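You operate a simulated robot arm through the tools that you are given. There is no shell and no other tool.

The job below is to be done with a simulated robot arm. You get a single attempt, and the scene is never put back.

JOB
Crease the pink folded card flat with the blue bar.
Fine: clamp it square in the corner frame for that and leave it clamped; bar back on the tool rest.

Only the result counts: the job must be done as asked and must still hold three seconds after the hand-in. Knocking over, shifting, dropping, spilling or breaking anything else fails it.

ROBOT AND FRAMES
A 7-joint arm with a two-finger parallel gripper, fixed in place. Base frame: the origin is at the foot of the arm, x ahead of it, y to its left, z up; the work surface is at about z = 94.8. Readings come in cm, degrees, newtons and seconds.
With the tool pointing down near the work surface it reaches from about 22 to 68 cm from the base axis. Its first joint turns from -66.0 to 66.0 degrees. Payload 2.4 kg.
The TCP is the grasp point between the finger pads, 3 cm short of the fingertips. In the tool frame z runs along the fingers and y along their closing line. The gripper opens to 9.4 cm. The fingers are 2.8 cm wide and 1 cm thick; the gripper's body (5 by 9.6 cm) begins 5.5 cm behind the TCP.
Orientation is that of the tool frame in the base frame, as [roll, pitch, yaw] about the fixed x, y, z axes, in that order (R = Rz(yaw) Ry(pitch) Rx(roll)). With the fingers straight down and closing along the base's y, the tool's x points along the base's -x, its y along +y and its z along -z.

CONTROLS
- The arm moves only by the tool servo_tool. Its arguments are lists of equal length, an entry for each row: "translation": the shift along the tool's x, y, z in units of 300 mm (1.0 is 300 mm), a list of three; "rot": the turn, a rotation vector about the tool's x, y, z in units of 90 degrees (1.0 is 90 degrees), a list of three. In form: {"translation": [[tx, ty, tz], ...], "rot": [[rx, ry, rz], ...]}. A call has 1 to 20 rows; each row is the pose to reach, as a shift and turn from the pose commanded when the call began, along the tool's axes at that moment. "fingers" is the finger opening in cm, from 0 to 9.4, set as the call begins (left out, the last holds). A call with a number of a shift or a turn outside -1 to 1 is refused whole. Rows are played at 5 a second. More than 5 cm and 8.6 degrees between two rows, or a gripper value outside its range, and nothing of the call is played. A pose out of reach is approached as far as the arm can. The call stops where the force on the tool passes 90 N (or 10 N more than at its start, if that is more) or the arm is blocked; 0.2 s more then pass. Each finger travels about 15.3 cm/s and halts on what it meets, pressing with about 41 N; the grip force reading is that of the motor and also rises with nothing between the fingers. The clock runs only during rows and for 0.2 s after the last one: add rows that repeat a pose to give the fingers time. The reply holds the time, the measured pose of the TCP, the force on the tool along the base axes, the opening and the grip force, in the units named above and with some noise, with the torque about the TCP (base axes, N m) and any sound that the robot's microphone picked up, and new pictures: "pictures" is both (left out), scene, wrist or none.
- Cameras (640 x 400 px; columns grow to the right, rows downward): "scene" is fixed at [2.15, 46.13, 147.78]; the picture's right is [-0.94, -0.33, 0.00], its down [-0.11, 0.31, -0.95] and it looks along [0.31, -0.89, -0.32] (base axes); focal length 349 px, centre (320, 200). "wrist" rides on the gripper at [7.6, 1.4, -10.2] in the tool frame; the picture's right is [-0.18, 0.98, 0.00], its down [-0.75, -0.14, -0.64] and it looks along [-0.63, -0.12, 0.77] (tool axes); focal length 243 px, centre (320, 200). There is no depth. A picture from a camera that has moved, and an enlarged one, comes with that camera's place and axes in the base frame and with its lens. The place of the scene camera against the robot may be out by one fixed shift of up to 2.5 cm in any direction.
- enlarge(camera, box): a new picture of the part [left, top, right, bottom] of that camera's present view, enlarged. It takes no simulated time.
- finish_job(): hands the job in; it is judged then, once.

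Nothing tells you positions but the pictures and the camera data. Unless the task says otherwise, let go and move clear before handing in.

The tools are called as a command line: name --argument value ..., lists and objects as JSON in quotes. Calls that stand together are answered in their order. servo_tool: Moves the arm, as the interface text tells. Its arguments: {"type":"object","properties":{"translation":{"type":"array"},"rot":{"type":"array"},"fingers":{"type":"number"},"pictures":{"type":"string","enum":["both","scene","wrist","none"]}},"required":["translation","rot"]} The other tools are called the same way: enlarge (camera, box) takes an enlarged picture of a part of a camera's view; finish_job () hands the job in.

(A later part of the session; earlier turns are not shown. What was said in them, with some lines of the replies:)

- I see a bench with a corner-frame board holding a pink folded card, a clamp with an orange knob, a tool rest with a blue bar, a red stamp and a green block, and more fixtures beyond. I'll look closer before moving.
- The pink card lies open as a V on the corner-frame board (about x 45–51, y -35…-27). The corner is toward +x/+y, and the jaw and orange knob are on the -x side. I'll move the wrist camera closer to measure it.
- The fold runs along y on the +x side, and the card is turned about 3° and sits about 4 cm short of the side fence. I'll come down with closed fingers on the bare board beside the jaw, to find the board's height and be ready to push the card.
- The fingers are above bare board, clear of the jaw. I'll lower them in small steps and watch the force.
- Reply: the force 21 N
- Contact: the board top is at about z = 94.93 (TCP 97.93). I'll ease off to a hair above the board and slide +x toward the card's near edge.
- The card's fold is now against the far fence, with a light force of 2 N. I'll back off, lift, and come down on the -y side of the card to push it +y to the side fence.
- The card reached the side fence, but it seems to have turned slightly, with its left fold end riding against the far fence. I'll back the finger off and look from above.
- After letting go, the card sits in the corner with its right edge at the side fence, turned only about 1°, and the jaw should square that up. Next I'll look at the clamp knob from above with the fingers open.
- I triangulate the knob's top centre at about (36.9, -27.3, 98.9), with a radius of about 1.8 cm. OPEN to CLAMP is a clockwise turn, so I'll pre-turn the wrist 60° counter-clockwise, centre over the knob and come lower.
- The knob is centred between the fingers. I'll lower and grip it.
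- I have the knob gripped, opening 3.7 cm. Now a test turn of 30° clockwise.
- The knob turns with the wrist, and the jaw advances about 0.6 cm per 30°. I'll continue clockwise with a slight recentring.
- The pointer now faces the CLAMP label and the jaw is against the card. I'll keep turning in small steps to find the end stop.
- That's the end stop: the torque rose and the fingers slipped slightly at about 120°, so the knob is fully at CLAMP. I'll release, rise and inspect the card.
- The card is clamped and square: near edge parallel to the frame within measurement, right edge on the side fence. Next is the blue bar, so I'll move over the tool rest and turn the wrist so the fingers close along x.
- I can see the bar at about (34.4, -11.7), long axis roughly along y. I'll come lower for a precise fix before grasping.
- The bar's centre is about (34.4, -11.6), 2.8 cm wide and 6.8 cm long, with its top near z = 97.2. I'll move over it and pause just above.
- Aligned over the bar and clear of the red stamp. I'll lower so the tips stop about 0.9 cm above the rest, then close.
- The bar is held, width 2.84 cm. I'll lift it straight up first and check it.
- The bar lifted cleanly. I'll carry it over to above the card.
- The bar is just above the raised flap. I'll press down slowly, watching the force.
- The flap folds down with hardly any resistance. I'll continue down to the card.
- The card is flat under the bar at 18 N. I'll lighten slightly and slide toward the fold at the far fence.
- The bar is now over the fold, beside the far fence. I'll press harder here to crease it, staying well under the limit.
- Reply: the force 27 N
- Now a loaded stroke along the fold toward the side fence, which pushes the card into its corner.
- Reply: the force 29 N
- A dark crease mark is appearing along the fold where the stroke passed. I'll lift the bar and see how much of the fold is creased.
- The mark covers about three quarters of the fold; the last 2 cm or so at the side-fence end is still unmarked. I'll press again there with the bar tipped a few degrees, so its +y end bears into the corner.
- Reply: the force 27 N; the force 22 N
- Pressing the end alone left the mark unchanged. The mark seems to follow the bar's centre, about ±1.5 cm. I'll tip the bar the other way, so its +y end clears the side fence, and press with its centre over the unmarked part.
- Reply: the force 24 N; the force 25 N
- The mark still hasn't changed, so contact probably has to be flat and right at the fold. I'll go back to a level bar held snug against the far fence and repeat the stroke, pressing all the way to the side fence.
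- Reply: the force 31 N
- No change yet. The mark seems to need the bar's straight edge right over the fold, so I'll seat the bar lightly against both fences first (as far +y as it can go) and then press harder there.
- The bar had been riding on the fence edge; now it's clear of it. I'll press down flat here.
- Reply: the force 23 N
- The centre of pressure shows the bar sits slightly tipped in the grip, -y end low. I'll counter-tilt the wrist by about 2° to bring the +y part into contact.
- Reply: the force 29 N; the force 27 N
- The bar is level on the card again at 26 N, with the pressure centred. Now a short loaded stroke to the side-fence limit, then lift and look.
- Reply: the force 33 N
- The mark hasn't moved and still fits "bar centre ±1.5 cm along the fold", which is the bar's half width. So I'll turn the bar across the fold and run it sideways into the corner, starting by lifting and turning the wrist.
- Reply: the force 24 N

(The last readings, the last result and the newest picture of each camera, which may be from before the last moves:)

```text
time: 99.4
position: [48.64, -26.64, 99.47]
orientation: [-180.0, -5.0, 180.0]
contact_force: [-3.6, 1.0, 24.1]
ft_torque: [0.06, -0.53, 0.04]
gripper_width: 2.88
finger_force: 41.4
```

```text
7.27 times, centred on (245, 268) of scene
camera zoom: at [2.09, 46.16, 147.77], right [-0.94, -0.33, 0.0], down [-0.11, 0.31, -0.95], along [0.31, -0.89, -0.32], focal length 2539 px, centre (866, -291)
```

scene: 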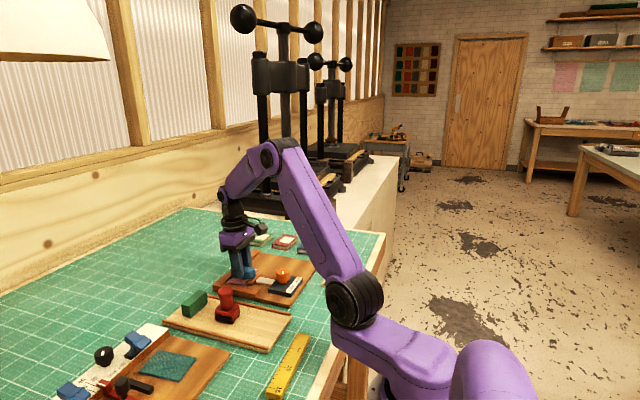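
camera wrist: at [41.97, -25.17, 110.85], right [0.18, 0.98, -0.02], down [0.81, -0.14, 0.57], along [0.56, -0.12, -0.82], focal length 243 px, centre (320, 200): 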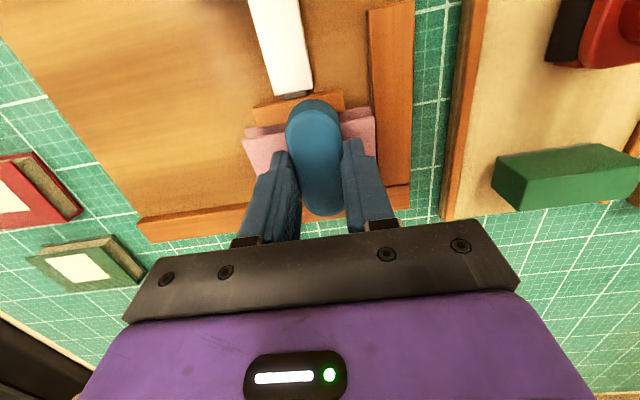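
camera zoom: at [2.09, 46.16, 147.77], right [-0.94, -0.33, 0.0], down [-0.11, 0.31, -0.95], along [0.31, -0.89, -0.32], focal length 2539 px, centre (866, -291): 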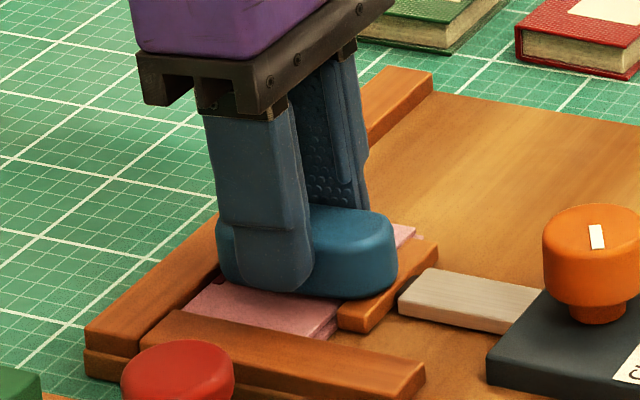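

The bar's end now bears on the fold (pressure centre x ≈ 51.4, 24 N). I'll sweep it +y into the corner.

servo_tool --translation '[[0, 0.012, 0], [0, 0.024, 0], [0, 0.036, 0], [0, 0.048, 0], [0, 0.06, 0], [0, 0.07, 0], [0, 0.07, 0]]' --rot '[[0, 0, 0], [0, 0, 0], [0, 0, 0], [0, 0, 0], [0, 0, 0], [0, 0, 0], [0, 0, 0]]' --fingers 0 --pictures "wrist"

enlarge --camera "scene" --box '[215, 240, 275, 295]'

enlarge --camera "wrist" --box '[200, 80, 440, 240]'

```text
time: 101.0
position: [48.57, -24.64, 99.47]
orientation: [180.0, -5.0, 180.0]
contact_force: [-2.6, -10.4, 27.8]
ft_torque: [-0.44, -0.28, -0.13]
gripper_width: 2.86
finger_force: 41.4
camera wrist: at [41.96, -23.07, 110.24], right [0.18, 0.98, -0.02], down [0.81, -0.14, 0.57], along [0.56, -0.12, -0.82], focal length 243 px, centre (320, 200)
```

wrist: 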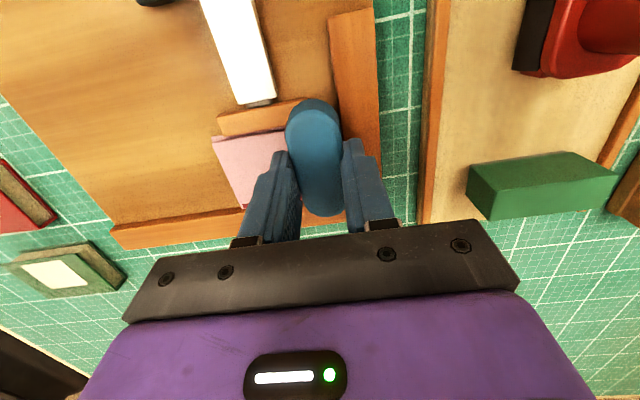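

```text
7.27 times, centred on (245, 268) of scene
camera zoom: at [2.09, 46.13, 147.78], right [-0.94, -0.33, 0.0], down [-0.11, 0.31, -0.95], along [0.31, -0.89, -0.32], focal length 2539 px, centre (866, -291)
```

zoom: 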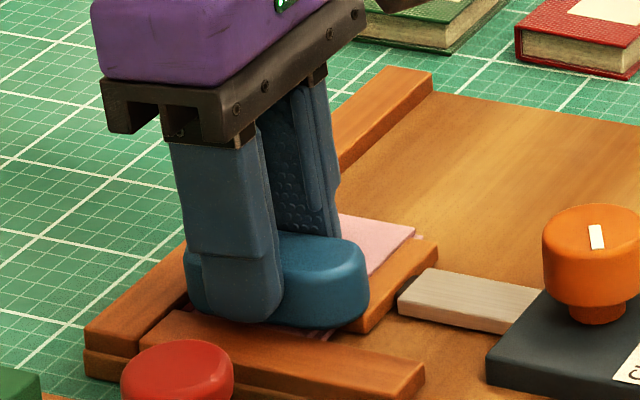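

```text
2.50 times, centred on (320, 160) of wrist
camera zoom: at [41.96, -23.07, 110.24], right [0.18, 0.98, -0.02], down [0.81, -0.14, 0.57], along [0.56, -0.12, -0.82], focal length 606 px, centre (320, 300)
```

zoom: 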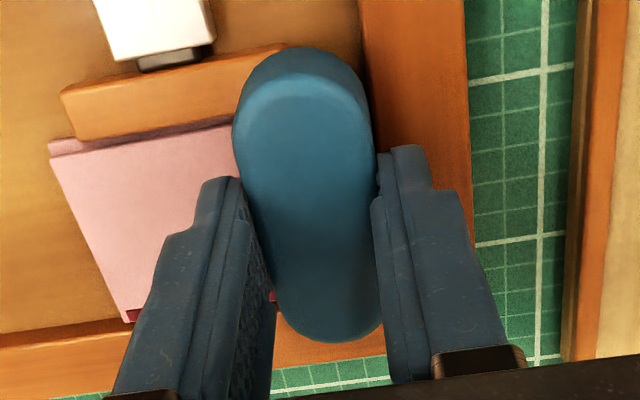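

servo_tool --translation '[[0, 0, -0.02], [0, 0, -0.08], [0, 0, -0.16], [0.08, 0, -0.22], [0.15, 0, -0.25], [0.15, 0, -0.25]]' --rot '[[0, 0, 0], [0, 0, 0], [0, 0, 0], [0, 0, 0], [0, 0, 0], [0, 0, 0]]' --fingers 0 --pictures "wrist"

enlarge --camera "scene" --box '[228, 258, 268, 288]'

```text
time: 102.4
position: [44.77, -24.56, 107.21]
orientation: [180.0, -5.2, -179.9]
contact_force: [-0.6, 0.2, -0.2]
ft_torque: [-0.01, 0.01, 0.01]
gripper_width: 2.88
finger_force: 41.1
camera wrist: at [38.13, -23.08, 118.0], right [0.18, 0.98, -0.01], down [0.81, -0.14, 0.57], along [0.56, -0.12, -0.82], focal length 243 px, centre (320, 200)
```

wrist: 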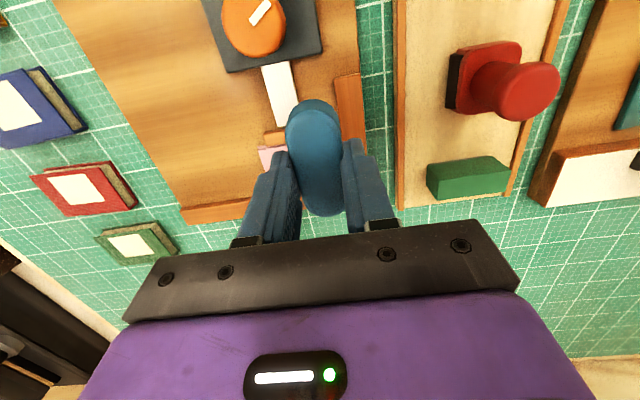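

```text
13.33 times, centred on (248, 273) of scene
camera zoom: at [2.15, 46.13, 147.78], right [-0.94, -0.33, 0.0], down [-0.11, 0.31, -0.95], along [0.31, -0.89, -0.32], focal length 4655 px, centre (1280, -773)
```

zoom: 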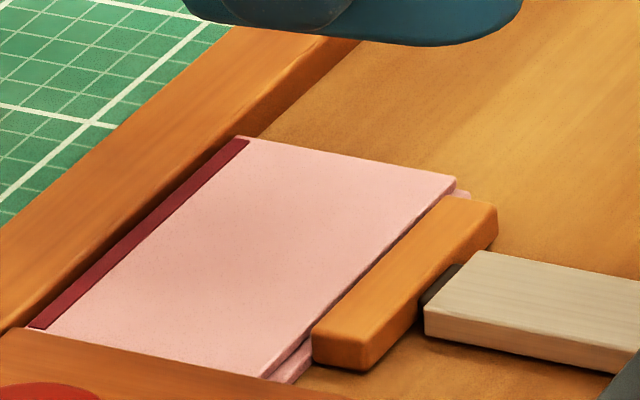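

The crease mark now runs the full length of the fold and the flap stays down without the bar. I'll check how flat it is and that the card is still square.

enlarge --camera "scene" --box '[236, 268, 264, 290]'

enlarge --camera "scene" --box '[225, 250, 305, 305]'

```text
16.00 times, centred on (250, 279) of scene
camera zoom: at [2.15, 46.13, 147.78], right [-0.94, -0.33, 0.0], down [-0.11, 0.31, -0.95], along [0.31, -0.89, -0.32], focal length 5586 px, centre (1440, -1064)
```

zoom: 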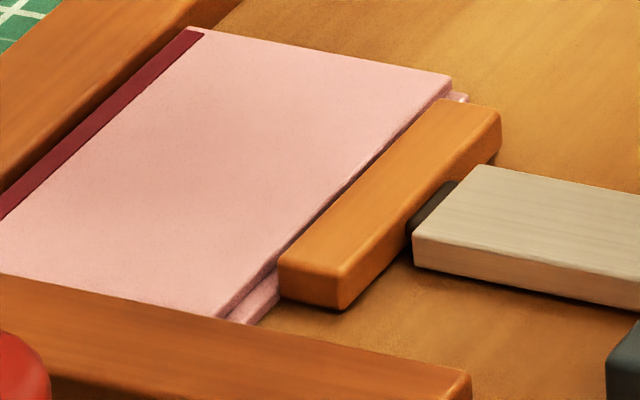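

```text
7.27 times, centred on (265, 278) of scene
camera zoom: at [2.15, 46.13, 147.78], right [-0.94, -0.33, 0.0], down [-0.11, 0.31, -0.95], along [0.31, -0.89, -0.32], focal length 2539 px, centre (720, -364)
```

zoom: 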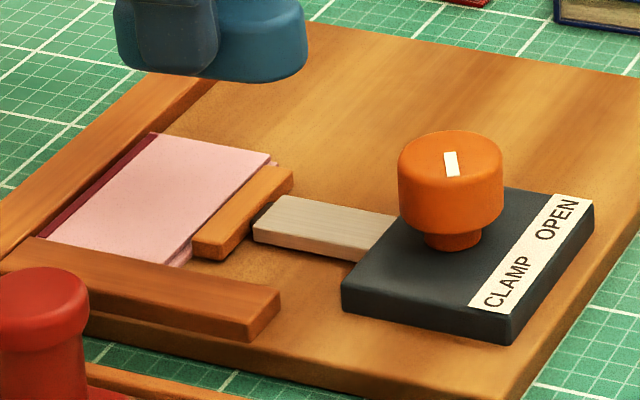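

Flat, square and clamped. Now I'll return the bar: level the wrist, lift, turn back and carry it to its original place on the rest.

servo_tool --translation '[[0, 0, -0.06], [0, 0, -0.13], [0, 0, -0.13]]' --rot '[[0, -0.0289, 0], [0, -0.0578, 0], [0, -0.0578, 0]]' --fingers 0 --pictures "none"

servo_tool --translation '[[0.03, 0.04, 0], [0.06, 0.08, 0], [0.1, 0.12, 0], [0.13, 0.16, 0], [0.16, 0.2, 0], [0.2, 0.24, 0], [0.23, 0.28, 0], [0.26, 0.32, 0], [0.29, 0.36, 0], [0.32, 0.4, 0], [0.345, 0.432, 0], [0.345, 0.432, 0]]' --rot '[[0, 0, -0.0909], [0, 0, -0.1818], [0, 0, -0.2727], [0, 0, -0.3636], [0, 0, -0.4545], [0, 0, -0.5454], [0, 0, -0.6363], [0, 0, -0.7272], [0, 0, -0.8181], [0, 0, -0.909], [0, 0, -1.0], [0, 0, -1.0]]' --fingers 0 --pictures "both"

enlarge --camera "scene" --box '[225, 250, 305, 305]'

```text
time: 103.2
position: [45.2, -24.67, 111.07]
orientation: [179.9, 0.1, 180.0]
contact_force: [-0.5, -0.4, -0.9]
ft_torque: [0.02, -0.01, 0.01]
gripper_width: 2.89
finger_force: 41.4
```

```text
time: 105.8
position: [34.72, -11.54, 111.14]
orientation: [-180.0, 0.1, -89.9]
contact_force: [0.3, -0.4, -1.1]
ft_torque: [-0.02, 0.01, 0.02]
gripper_width: 2.87
finger_force: 41.5
camera wrist: at [33.39, -19.1, 121.25], right [-0.98, 0.18, 0.0], down [0.14, 0.75, 0.64], along [0.12, 0.63, -0.77], focal length 243 px, centre (320, 200)
```

scene: 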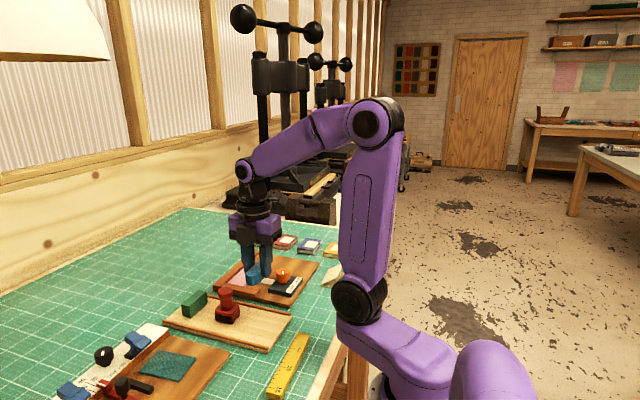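
wrist: 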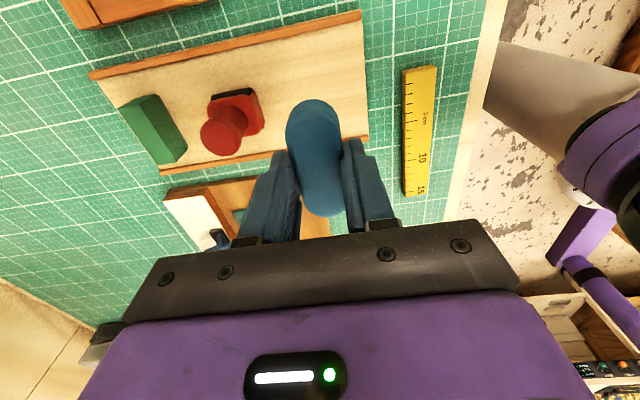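

```text
7.27 times, centred on (265, 278) of scene
camera zoom: at [2.15, 46.13, 147.78], right [-0.94, -0.33, 0.0], down [-0.11, 0.31, -0.95], along [0.31, -0.89, -0.32], focal length 2539 px, centre (720, -364)
```

zoom: 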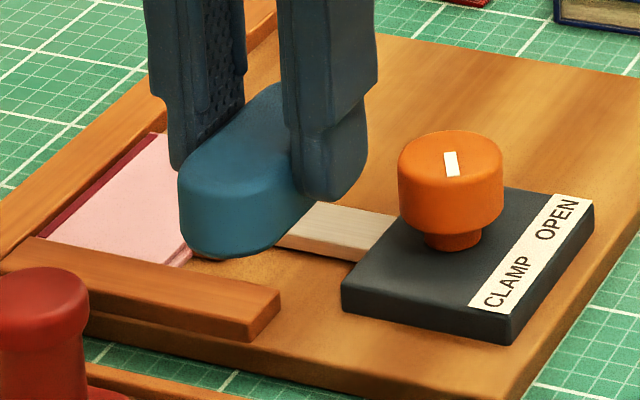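

servo_tool --translation '[[0, 0.01, 0.05], [0, 0.01, 0.17], [0, 0.01, 0.28], [0, 0.01, 0.36], [0, 0.01, 0.38], [0, 0.01, 0.38]]' --rot '[[0, 0.0133, 0], [0, 0.0133, 0], [0, 0.0133, 0], [0, 0.0133, 0], [0, 0.0133, 0], [0, 0.0133, 0]]' --fingers 0 --pictures "wrist"

enlarge --camera "scene" --box '[225, 285, 295, 345]'

enlarge --camera "wrist" --box '[200, 40, 440, 240]'

```text
time: 107.2
position: [34.55, -11.49, 99.66]
orientation: [-179.9, -1.0, -90.0]
contact_force: [0.1, -1.0, -0.4]
ft_torque: [-0.01, -0.01, 0.02]
gripper_width: 2.89
finger_force: 40.6
camera wrist: at [33.1, -18.9, 110.0], right [-0.98, 0.18, 0.0], down [0.14, 0.77, 0.63], along [0.12, 0.62, -0.78], focal length 243 px, centre (320, 200)
```

wrist: 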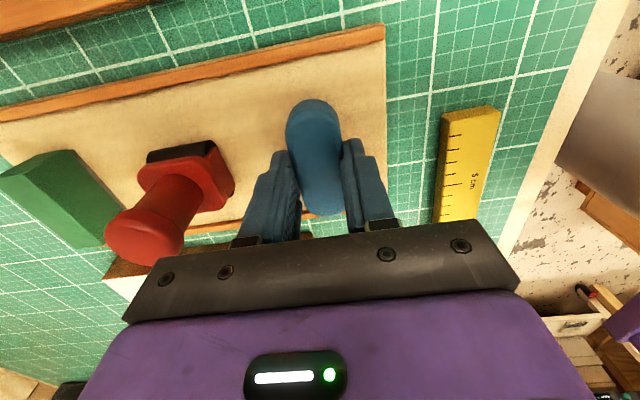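

```text
6.67 times, centred on (260, 315) of scene
camera zoom: at [2.15, 46.13, 147.78], right [-0.94, -0.33, 0.0], down [-0.11, 0.31, -0.95], along [0.31, -0.89, -0.32], focal length 2328 px, centre (720, -567)
```

zoom: 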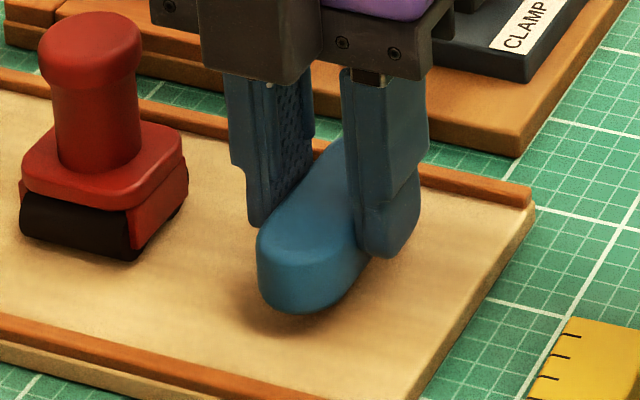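

```text
2.00 times, centred on (320, 140) of wrist
camera zoom: at [33.1, -18.9, 110.0], right [-0.98, 0.18, 0.0], down [0.14, 0.77, 0.63], along [0.12, 0.62, -0.78], focal length 485 px, centre (320, 320)
```

zoom: 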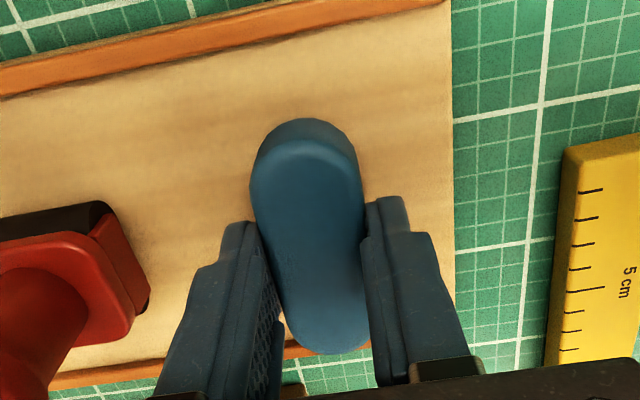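

servo_tool --translation '[[0, 0, 0.01], [0, 0, 0.02], [0, 0, 0.027], [0, 0, 0.027]]' --rot '[[0, 0, 0], [0, 0, 0], [0, 0, 0], [0, 0, 0]]' --fingers 0 --pictures "none"

```text
time: 108.2
position: [34.49, -11.61, 98.91]
orientation: [-180.0, -1.1, -90.0]
contact_force: [1.2, -0.1, -0.2]
ft_torque: [0.0, -0.02, 0.01]
gripper_width: 2.87
finger_force: 41.0
```

servo_tool --translation '[[0, 0, 0.005], [0, 0, 0.008], [0, 0, 0.008]]' --rot '[[0, 0, 0], [0, 0, 0], [0, 0, 0]]' --fingers 0 --pictures "none"

```text
time: 109.0
position: [34.35, -11.66, 98.68]
orientation: [179.9, -1.1, -90.0]
contact_force: [0.0, -0.3, 0.4]
ft_torque: [0.01, 0.01, 0.05]
gripper_width: 2.88
finger_force: 41.2
```

servo_tool --translation '[[0, 0, 0.003], [0, 0, 0.005], [0, 0, 0.005]]' --rot '[[0, 0, 0], [0, 0, 0], [0, 0, 0]]' --fingers 0 --pictures "none"

enlarge --camera "scene" --box '[225, 285, 295, 345]'

```text
time: 109.8
position: [34.59, -11.63, 98.57]
orientation: [-180.0, -1.0, -90.0]
contact_force: [0.4, 0.5, -0.3]
ft_torque: [-0.01, 0.02, -0.02]
gripper_width: 2.88
finger_force: 41.4
```

```text
6.67 times, centred on (260, 315) of scene
camera zoom: at [2.15, 46.13, 147.78], right [-0.94, -0.33, 0.0], down [-0.11, 0.31, -0.95], along [0.31, -0.89, -0.32], focal length 2328 px, centre (720, -567)
```

zoom: 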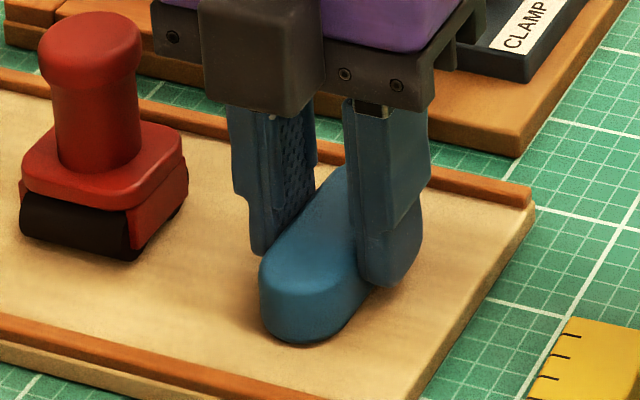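

servo_tool --translation '[[0, 0, 0.003], [0, 0, 0.003]]' --rot '[[0, 0, 0], [0, 0, 0]]' --fingers 0 --pictures "none"

```text
time: 110.4
position: [34.61, -11.67, 98.49]
orientation: [-179.7, -1.1, -90.0]
contact_force: [-3.5, 0.8, 26.1]
ft_torque: [-0.62, 0.22, -0.09]
gripper_width: 2.88
finger_force: 40.5
```

The bar is touching the rest. I'll ease off the pressure and release.

servo_tool --translation '[[0, 0, -0.0025], [0, 0, -0.0025]]' --rot '[[0, 0, 0], [0, 0, 0]]' --fingers 0 --pictures "none"

servo_tool --translation '[[0, 0, 0], [0, 0, 0], [0, 0, 0]]' --rot '[[0, 0, 0], [0, 0, 0], [0, 0, 0]]' --fingers 5.5 --pictures "wrist"

enlarge --camera "scene" --box '[225, 285, 295, 345]'

```text
time: 111.0
position: [34.54, -11.63, 98.45]
orientation: [-179.8, -1.2, -89.9]
contact_force: [1.6, 1.7, 8.4]
ft_torque: [-0.26, -0.03, 0.04]
gripper_width: 2.86
finger_force: 41.0
```

```text
time: 111.8
position: [34.55, -11.6, 98.57]
orientation: [180.0, -1.1, -89.9]
contact_force: [0.3, 0.3, 0.0]
ft_torque: [0.0, 0.03, 0.04]
gripper_width: 5.48
finger_force: 0.1
camera wrist: at [33.09, -18.94, 108.81], right [-0.98, 0.18, 0.0], down [0.14, 0.77, 0.63], along [0.12, 0.62, -0.78], focal length 243 px, centre (320, 200)
```

wrist: 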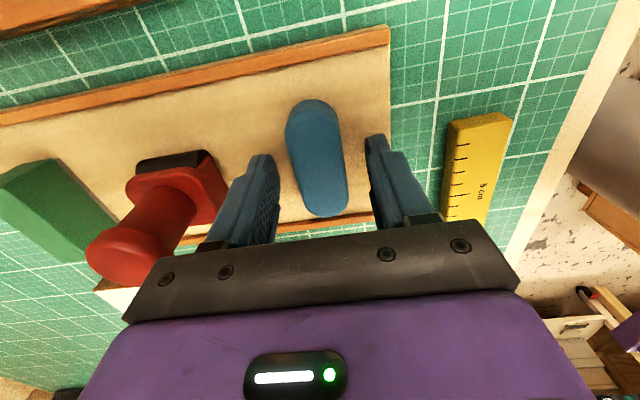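

```text
6.67 times, centred on (260, 315) of scene
camera zoom: at [2.15, 46.13, 147.78], right [-0.94, -0.33, 0.0], down [-0.11, 0.31, -0.95], along [0.31, -0.89, -0.32], focal length 2328 px, centre (720, -567)
```

zoom: 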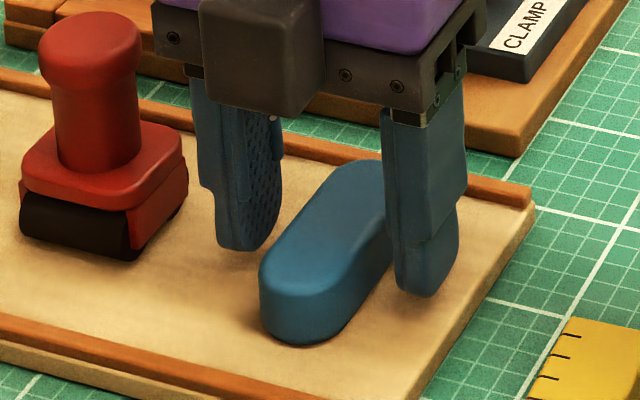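

The bar is released and lying flat on the rest. I'll rise clear and do a final check of everything.

servo_tool --translation '[[0, 0, -0.05], [0, 0, -0.15], [0, 0, -0.3], [0, 0, -0.45], [0, 0, -0.5], [0, 0, -0.5]]' --rot '[[0, 0, 0], [0, 0, 0], [0, 0, 0], [0, -0.0122, 0], [0, -0.0122, 0], [0, -0.0122, 0]]' --fingers 5.5 --pictures "both"

enlarge --camera "scene" --box '[160, 230, 360, 360]'

enlarge --camera "scene" --box '[225, 250, 305, 305]'

```text
time: 113.2
position: [34.5, -11.41, 113.54]
orientation: [-180.0, 0.0, -90.0]
contact_force: [0.5, -0.3, 0.4]
ft_torque: [0.01, 0.0, -0.01]
gripper_width: 5.51
finger_force: 0.0
camera wrist: at [33.07, -18.91, 123.67], right [-0.98, 0.18, 0.0], down [0.14, 0.75, 0.64], along [0.12, 0.63, -0.77], focal length 243 px, centre (320, 200)
```

scene: 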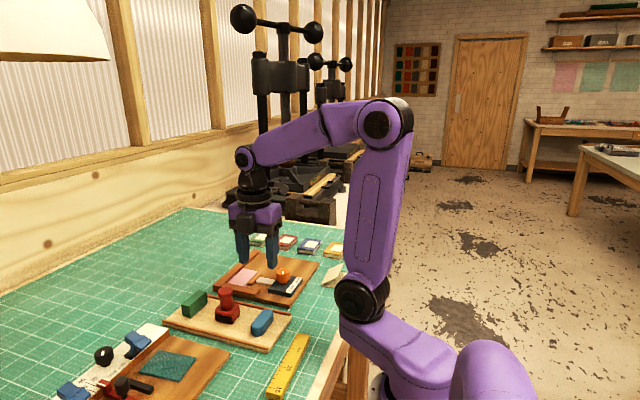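
wrist: 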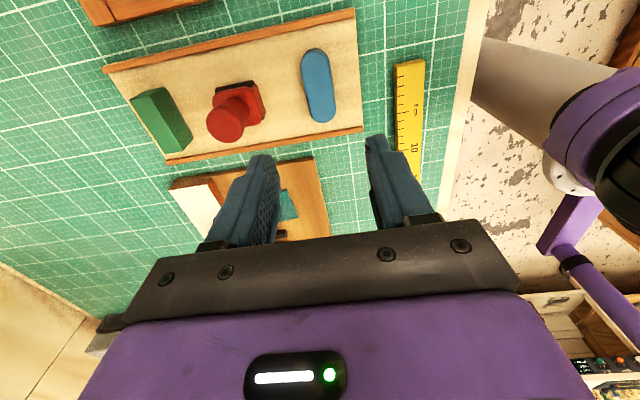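

```text
3.08 times, centred on (260, 295) of scene
camera zoom: at [2.15, 46.13, 147.78], right [-0.94, -0.33, 0.0], down [-0.11, 0.31, -0.95], along [0.31, -0.89, -0.32], focal length 1074 px, centre (505, -92)
```

zoom: 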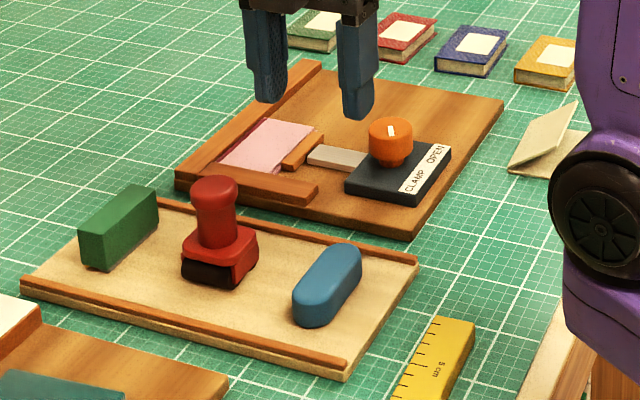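

```text
7.27 times, centred on (265, 278) of scene
camera zoom: at [2.15, 46.13, 147.78], right [-0.94, -0.33, 0.0], down [-0.11, 0.31, -0.95], along [0.31, -0.89, -0.32], focal length 2539 px, centre (720, -364)
```

zoom: 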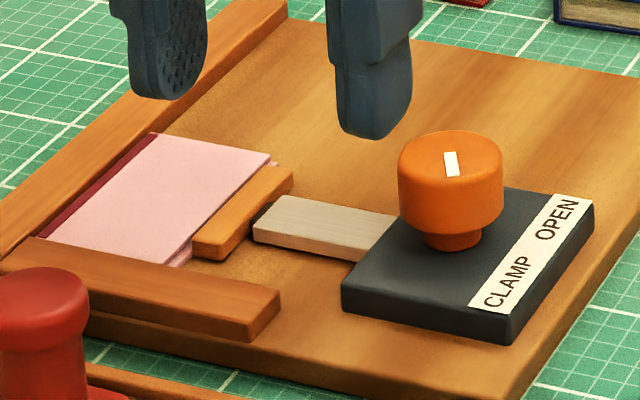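

The bar is back and nothing else has moved. One last wrist view straight over the clamped card to confirm it's square and flat.

servo_tool --translation '[[0.05, -0.017, 0], [0.1, -0.034, 0], [0.15, -0.05, 0], [0.2, -0.067, 0], [0.25, -0.085, 0], [0.3, -0.1, 0], [0.35, -0.12, 0.02], [0.4, -0.135, 0.05], [0.45, -0.15, 0.08], [0.5, -0.17, 0.12], [0.533, -0.183, 0.16], [0.533, -0.183, 0.16]]' --rot '[[0, 0, 0.0909], [0, 0, 0.1818], [0, 0, 0.2727], [0, 0, 0.3636], [0, 0, 0.4545], [0, 0, 0.5454], [0, 0, 0.6363], [0, 0, 0.7272], [0, 0, 0.8181], [0, 0, 0.909], [0, 0, 1.0], [0, 0, 1.0]]' --fingers 9.4 --pictures "wrist"

enlarge --camera "wrist" --box '[260, 80, 420, 220]'

enlarge --camera "scene" --box '[228, 258, 268, 288]'

```text
time: 115.8
position: [40.03, -27.33, 108.74]
orientation: [180.0, 0.0, 179.9]
contact_force: [-0.1, -0.2, -0.1]
ft_torque: [0.01, -0.02, -0.02]
gripper_width: 9.39
finger_force: 0.1
camera wrist: at [32.4, -25.77, 118.87], right [0.19, 0.98, 0.0], down [0.75, -0.14, 0.64], along [0.63, -0.12, -0.77], focal length 243 px, centre (320, 200)
```

wrist: 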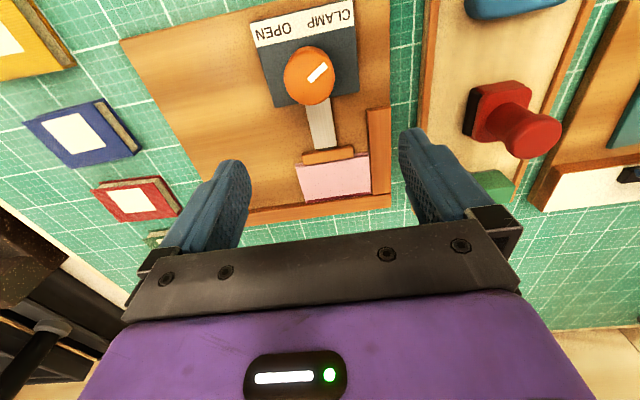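

```text
2.86 times, centred on (340, 150) of wrist
camera zoom: at [32.4, -25.77, 118.87], right [0.19, 0.98, 0.0], down [0.75, -0.14, 0.64], along [0.63, -0.12, -0.77], focal length 693 px, centre (263, 343)
```

zoom: 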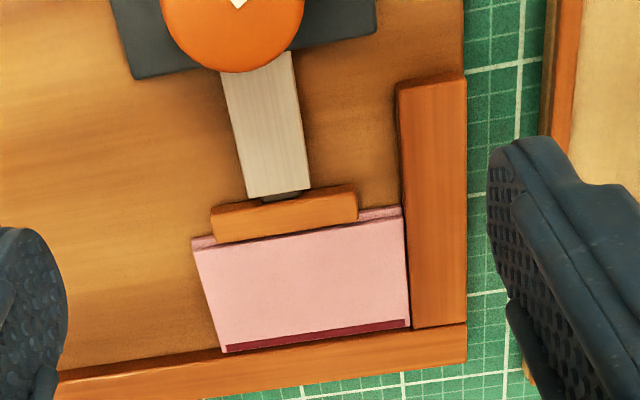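

```text
13.33 times, centred on (248, 273) of scene
camera zoom: at [2.15, 46.13, 147.78], right [-0.94, -0.33, 0.0], down [-0.11, 0.31, -0.95], along [0.31, -0.89, -0.32], focal length 4655 px, centre (1280, -773)
```

zoom: 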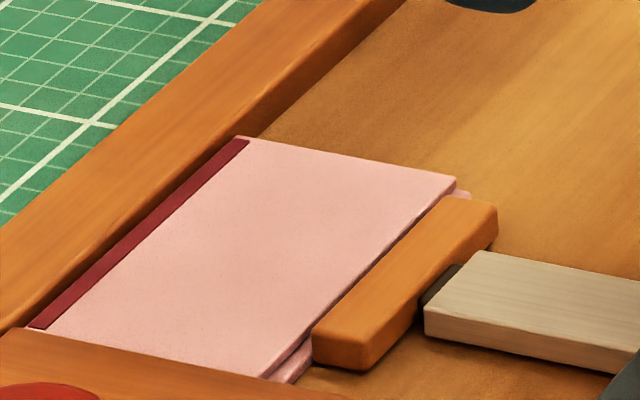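

The pink card is creased along its whole fold, lies flat, and is square in the corner with the clamp at CLAMP. The blue bar is back on the rest, the other items look untouched, and the gripper is empty and clear, so I'm handing in.

finish_job

```text
The job is handed in.
```

The pink card is creased flat with the blue bar. It is clamped square in the corner frame, and the bar is back on the tool rest. The job has been handed in; I haven't seen the verdict.

- **Crease:** the dark crease mark runs the full length of the fold, and the flap stayed down after I lifted the bar. Strokes with the bar along the fold marked about three quarters of it. Turning the bar across the fold and running it into the corner finished the rest.
- **Clamp:** the card sits against both fences, and its near edge looked parallel to the frame in the last wrist view. The knob was turned to its end stop at CLAMP and left there.
- **Bar:** it lies flat on the rest, within a few millimetres of where I picked it up.
- **Contact with the frame:** while pressing, the bar rested on the side fence and the far fence for a moment, at up to about 26 N. Nothing looked moved afterwards.
- **Rest of the bench:** the stamp, green block, ruler, books and the other card looked unmoved in the final pictures. The arm finished empty and clear.
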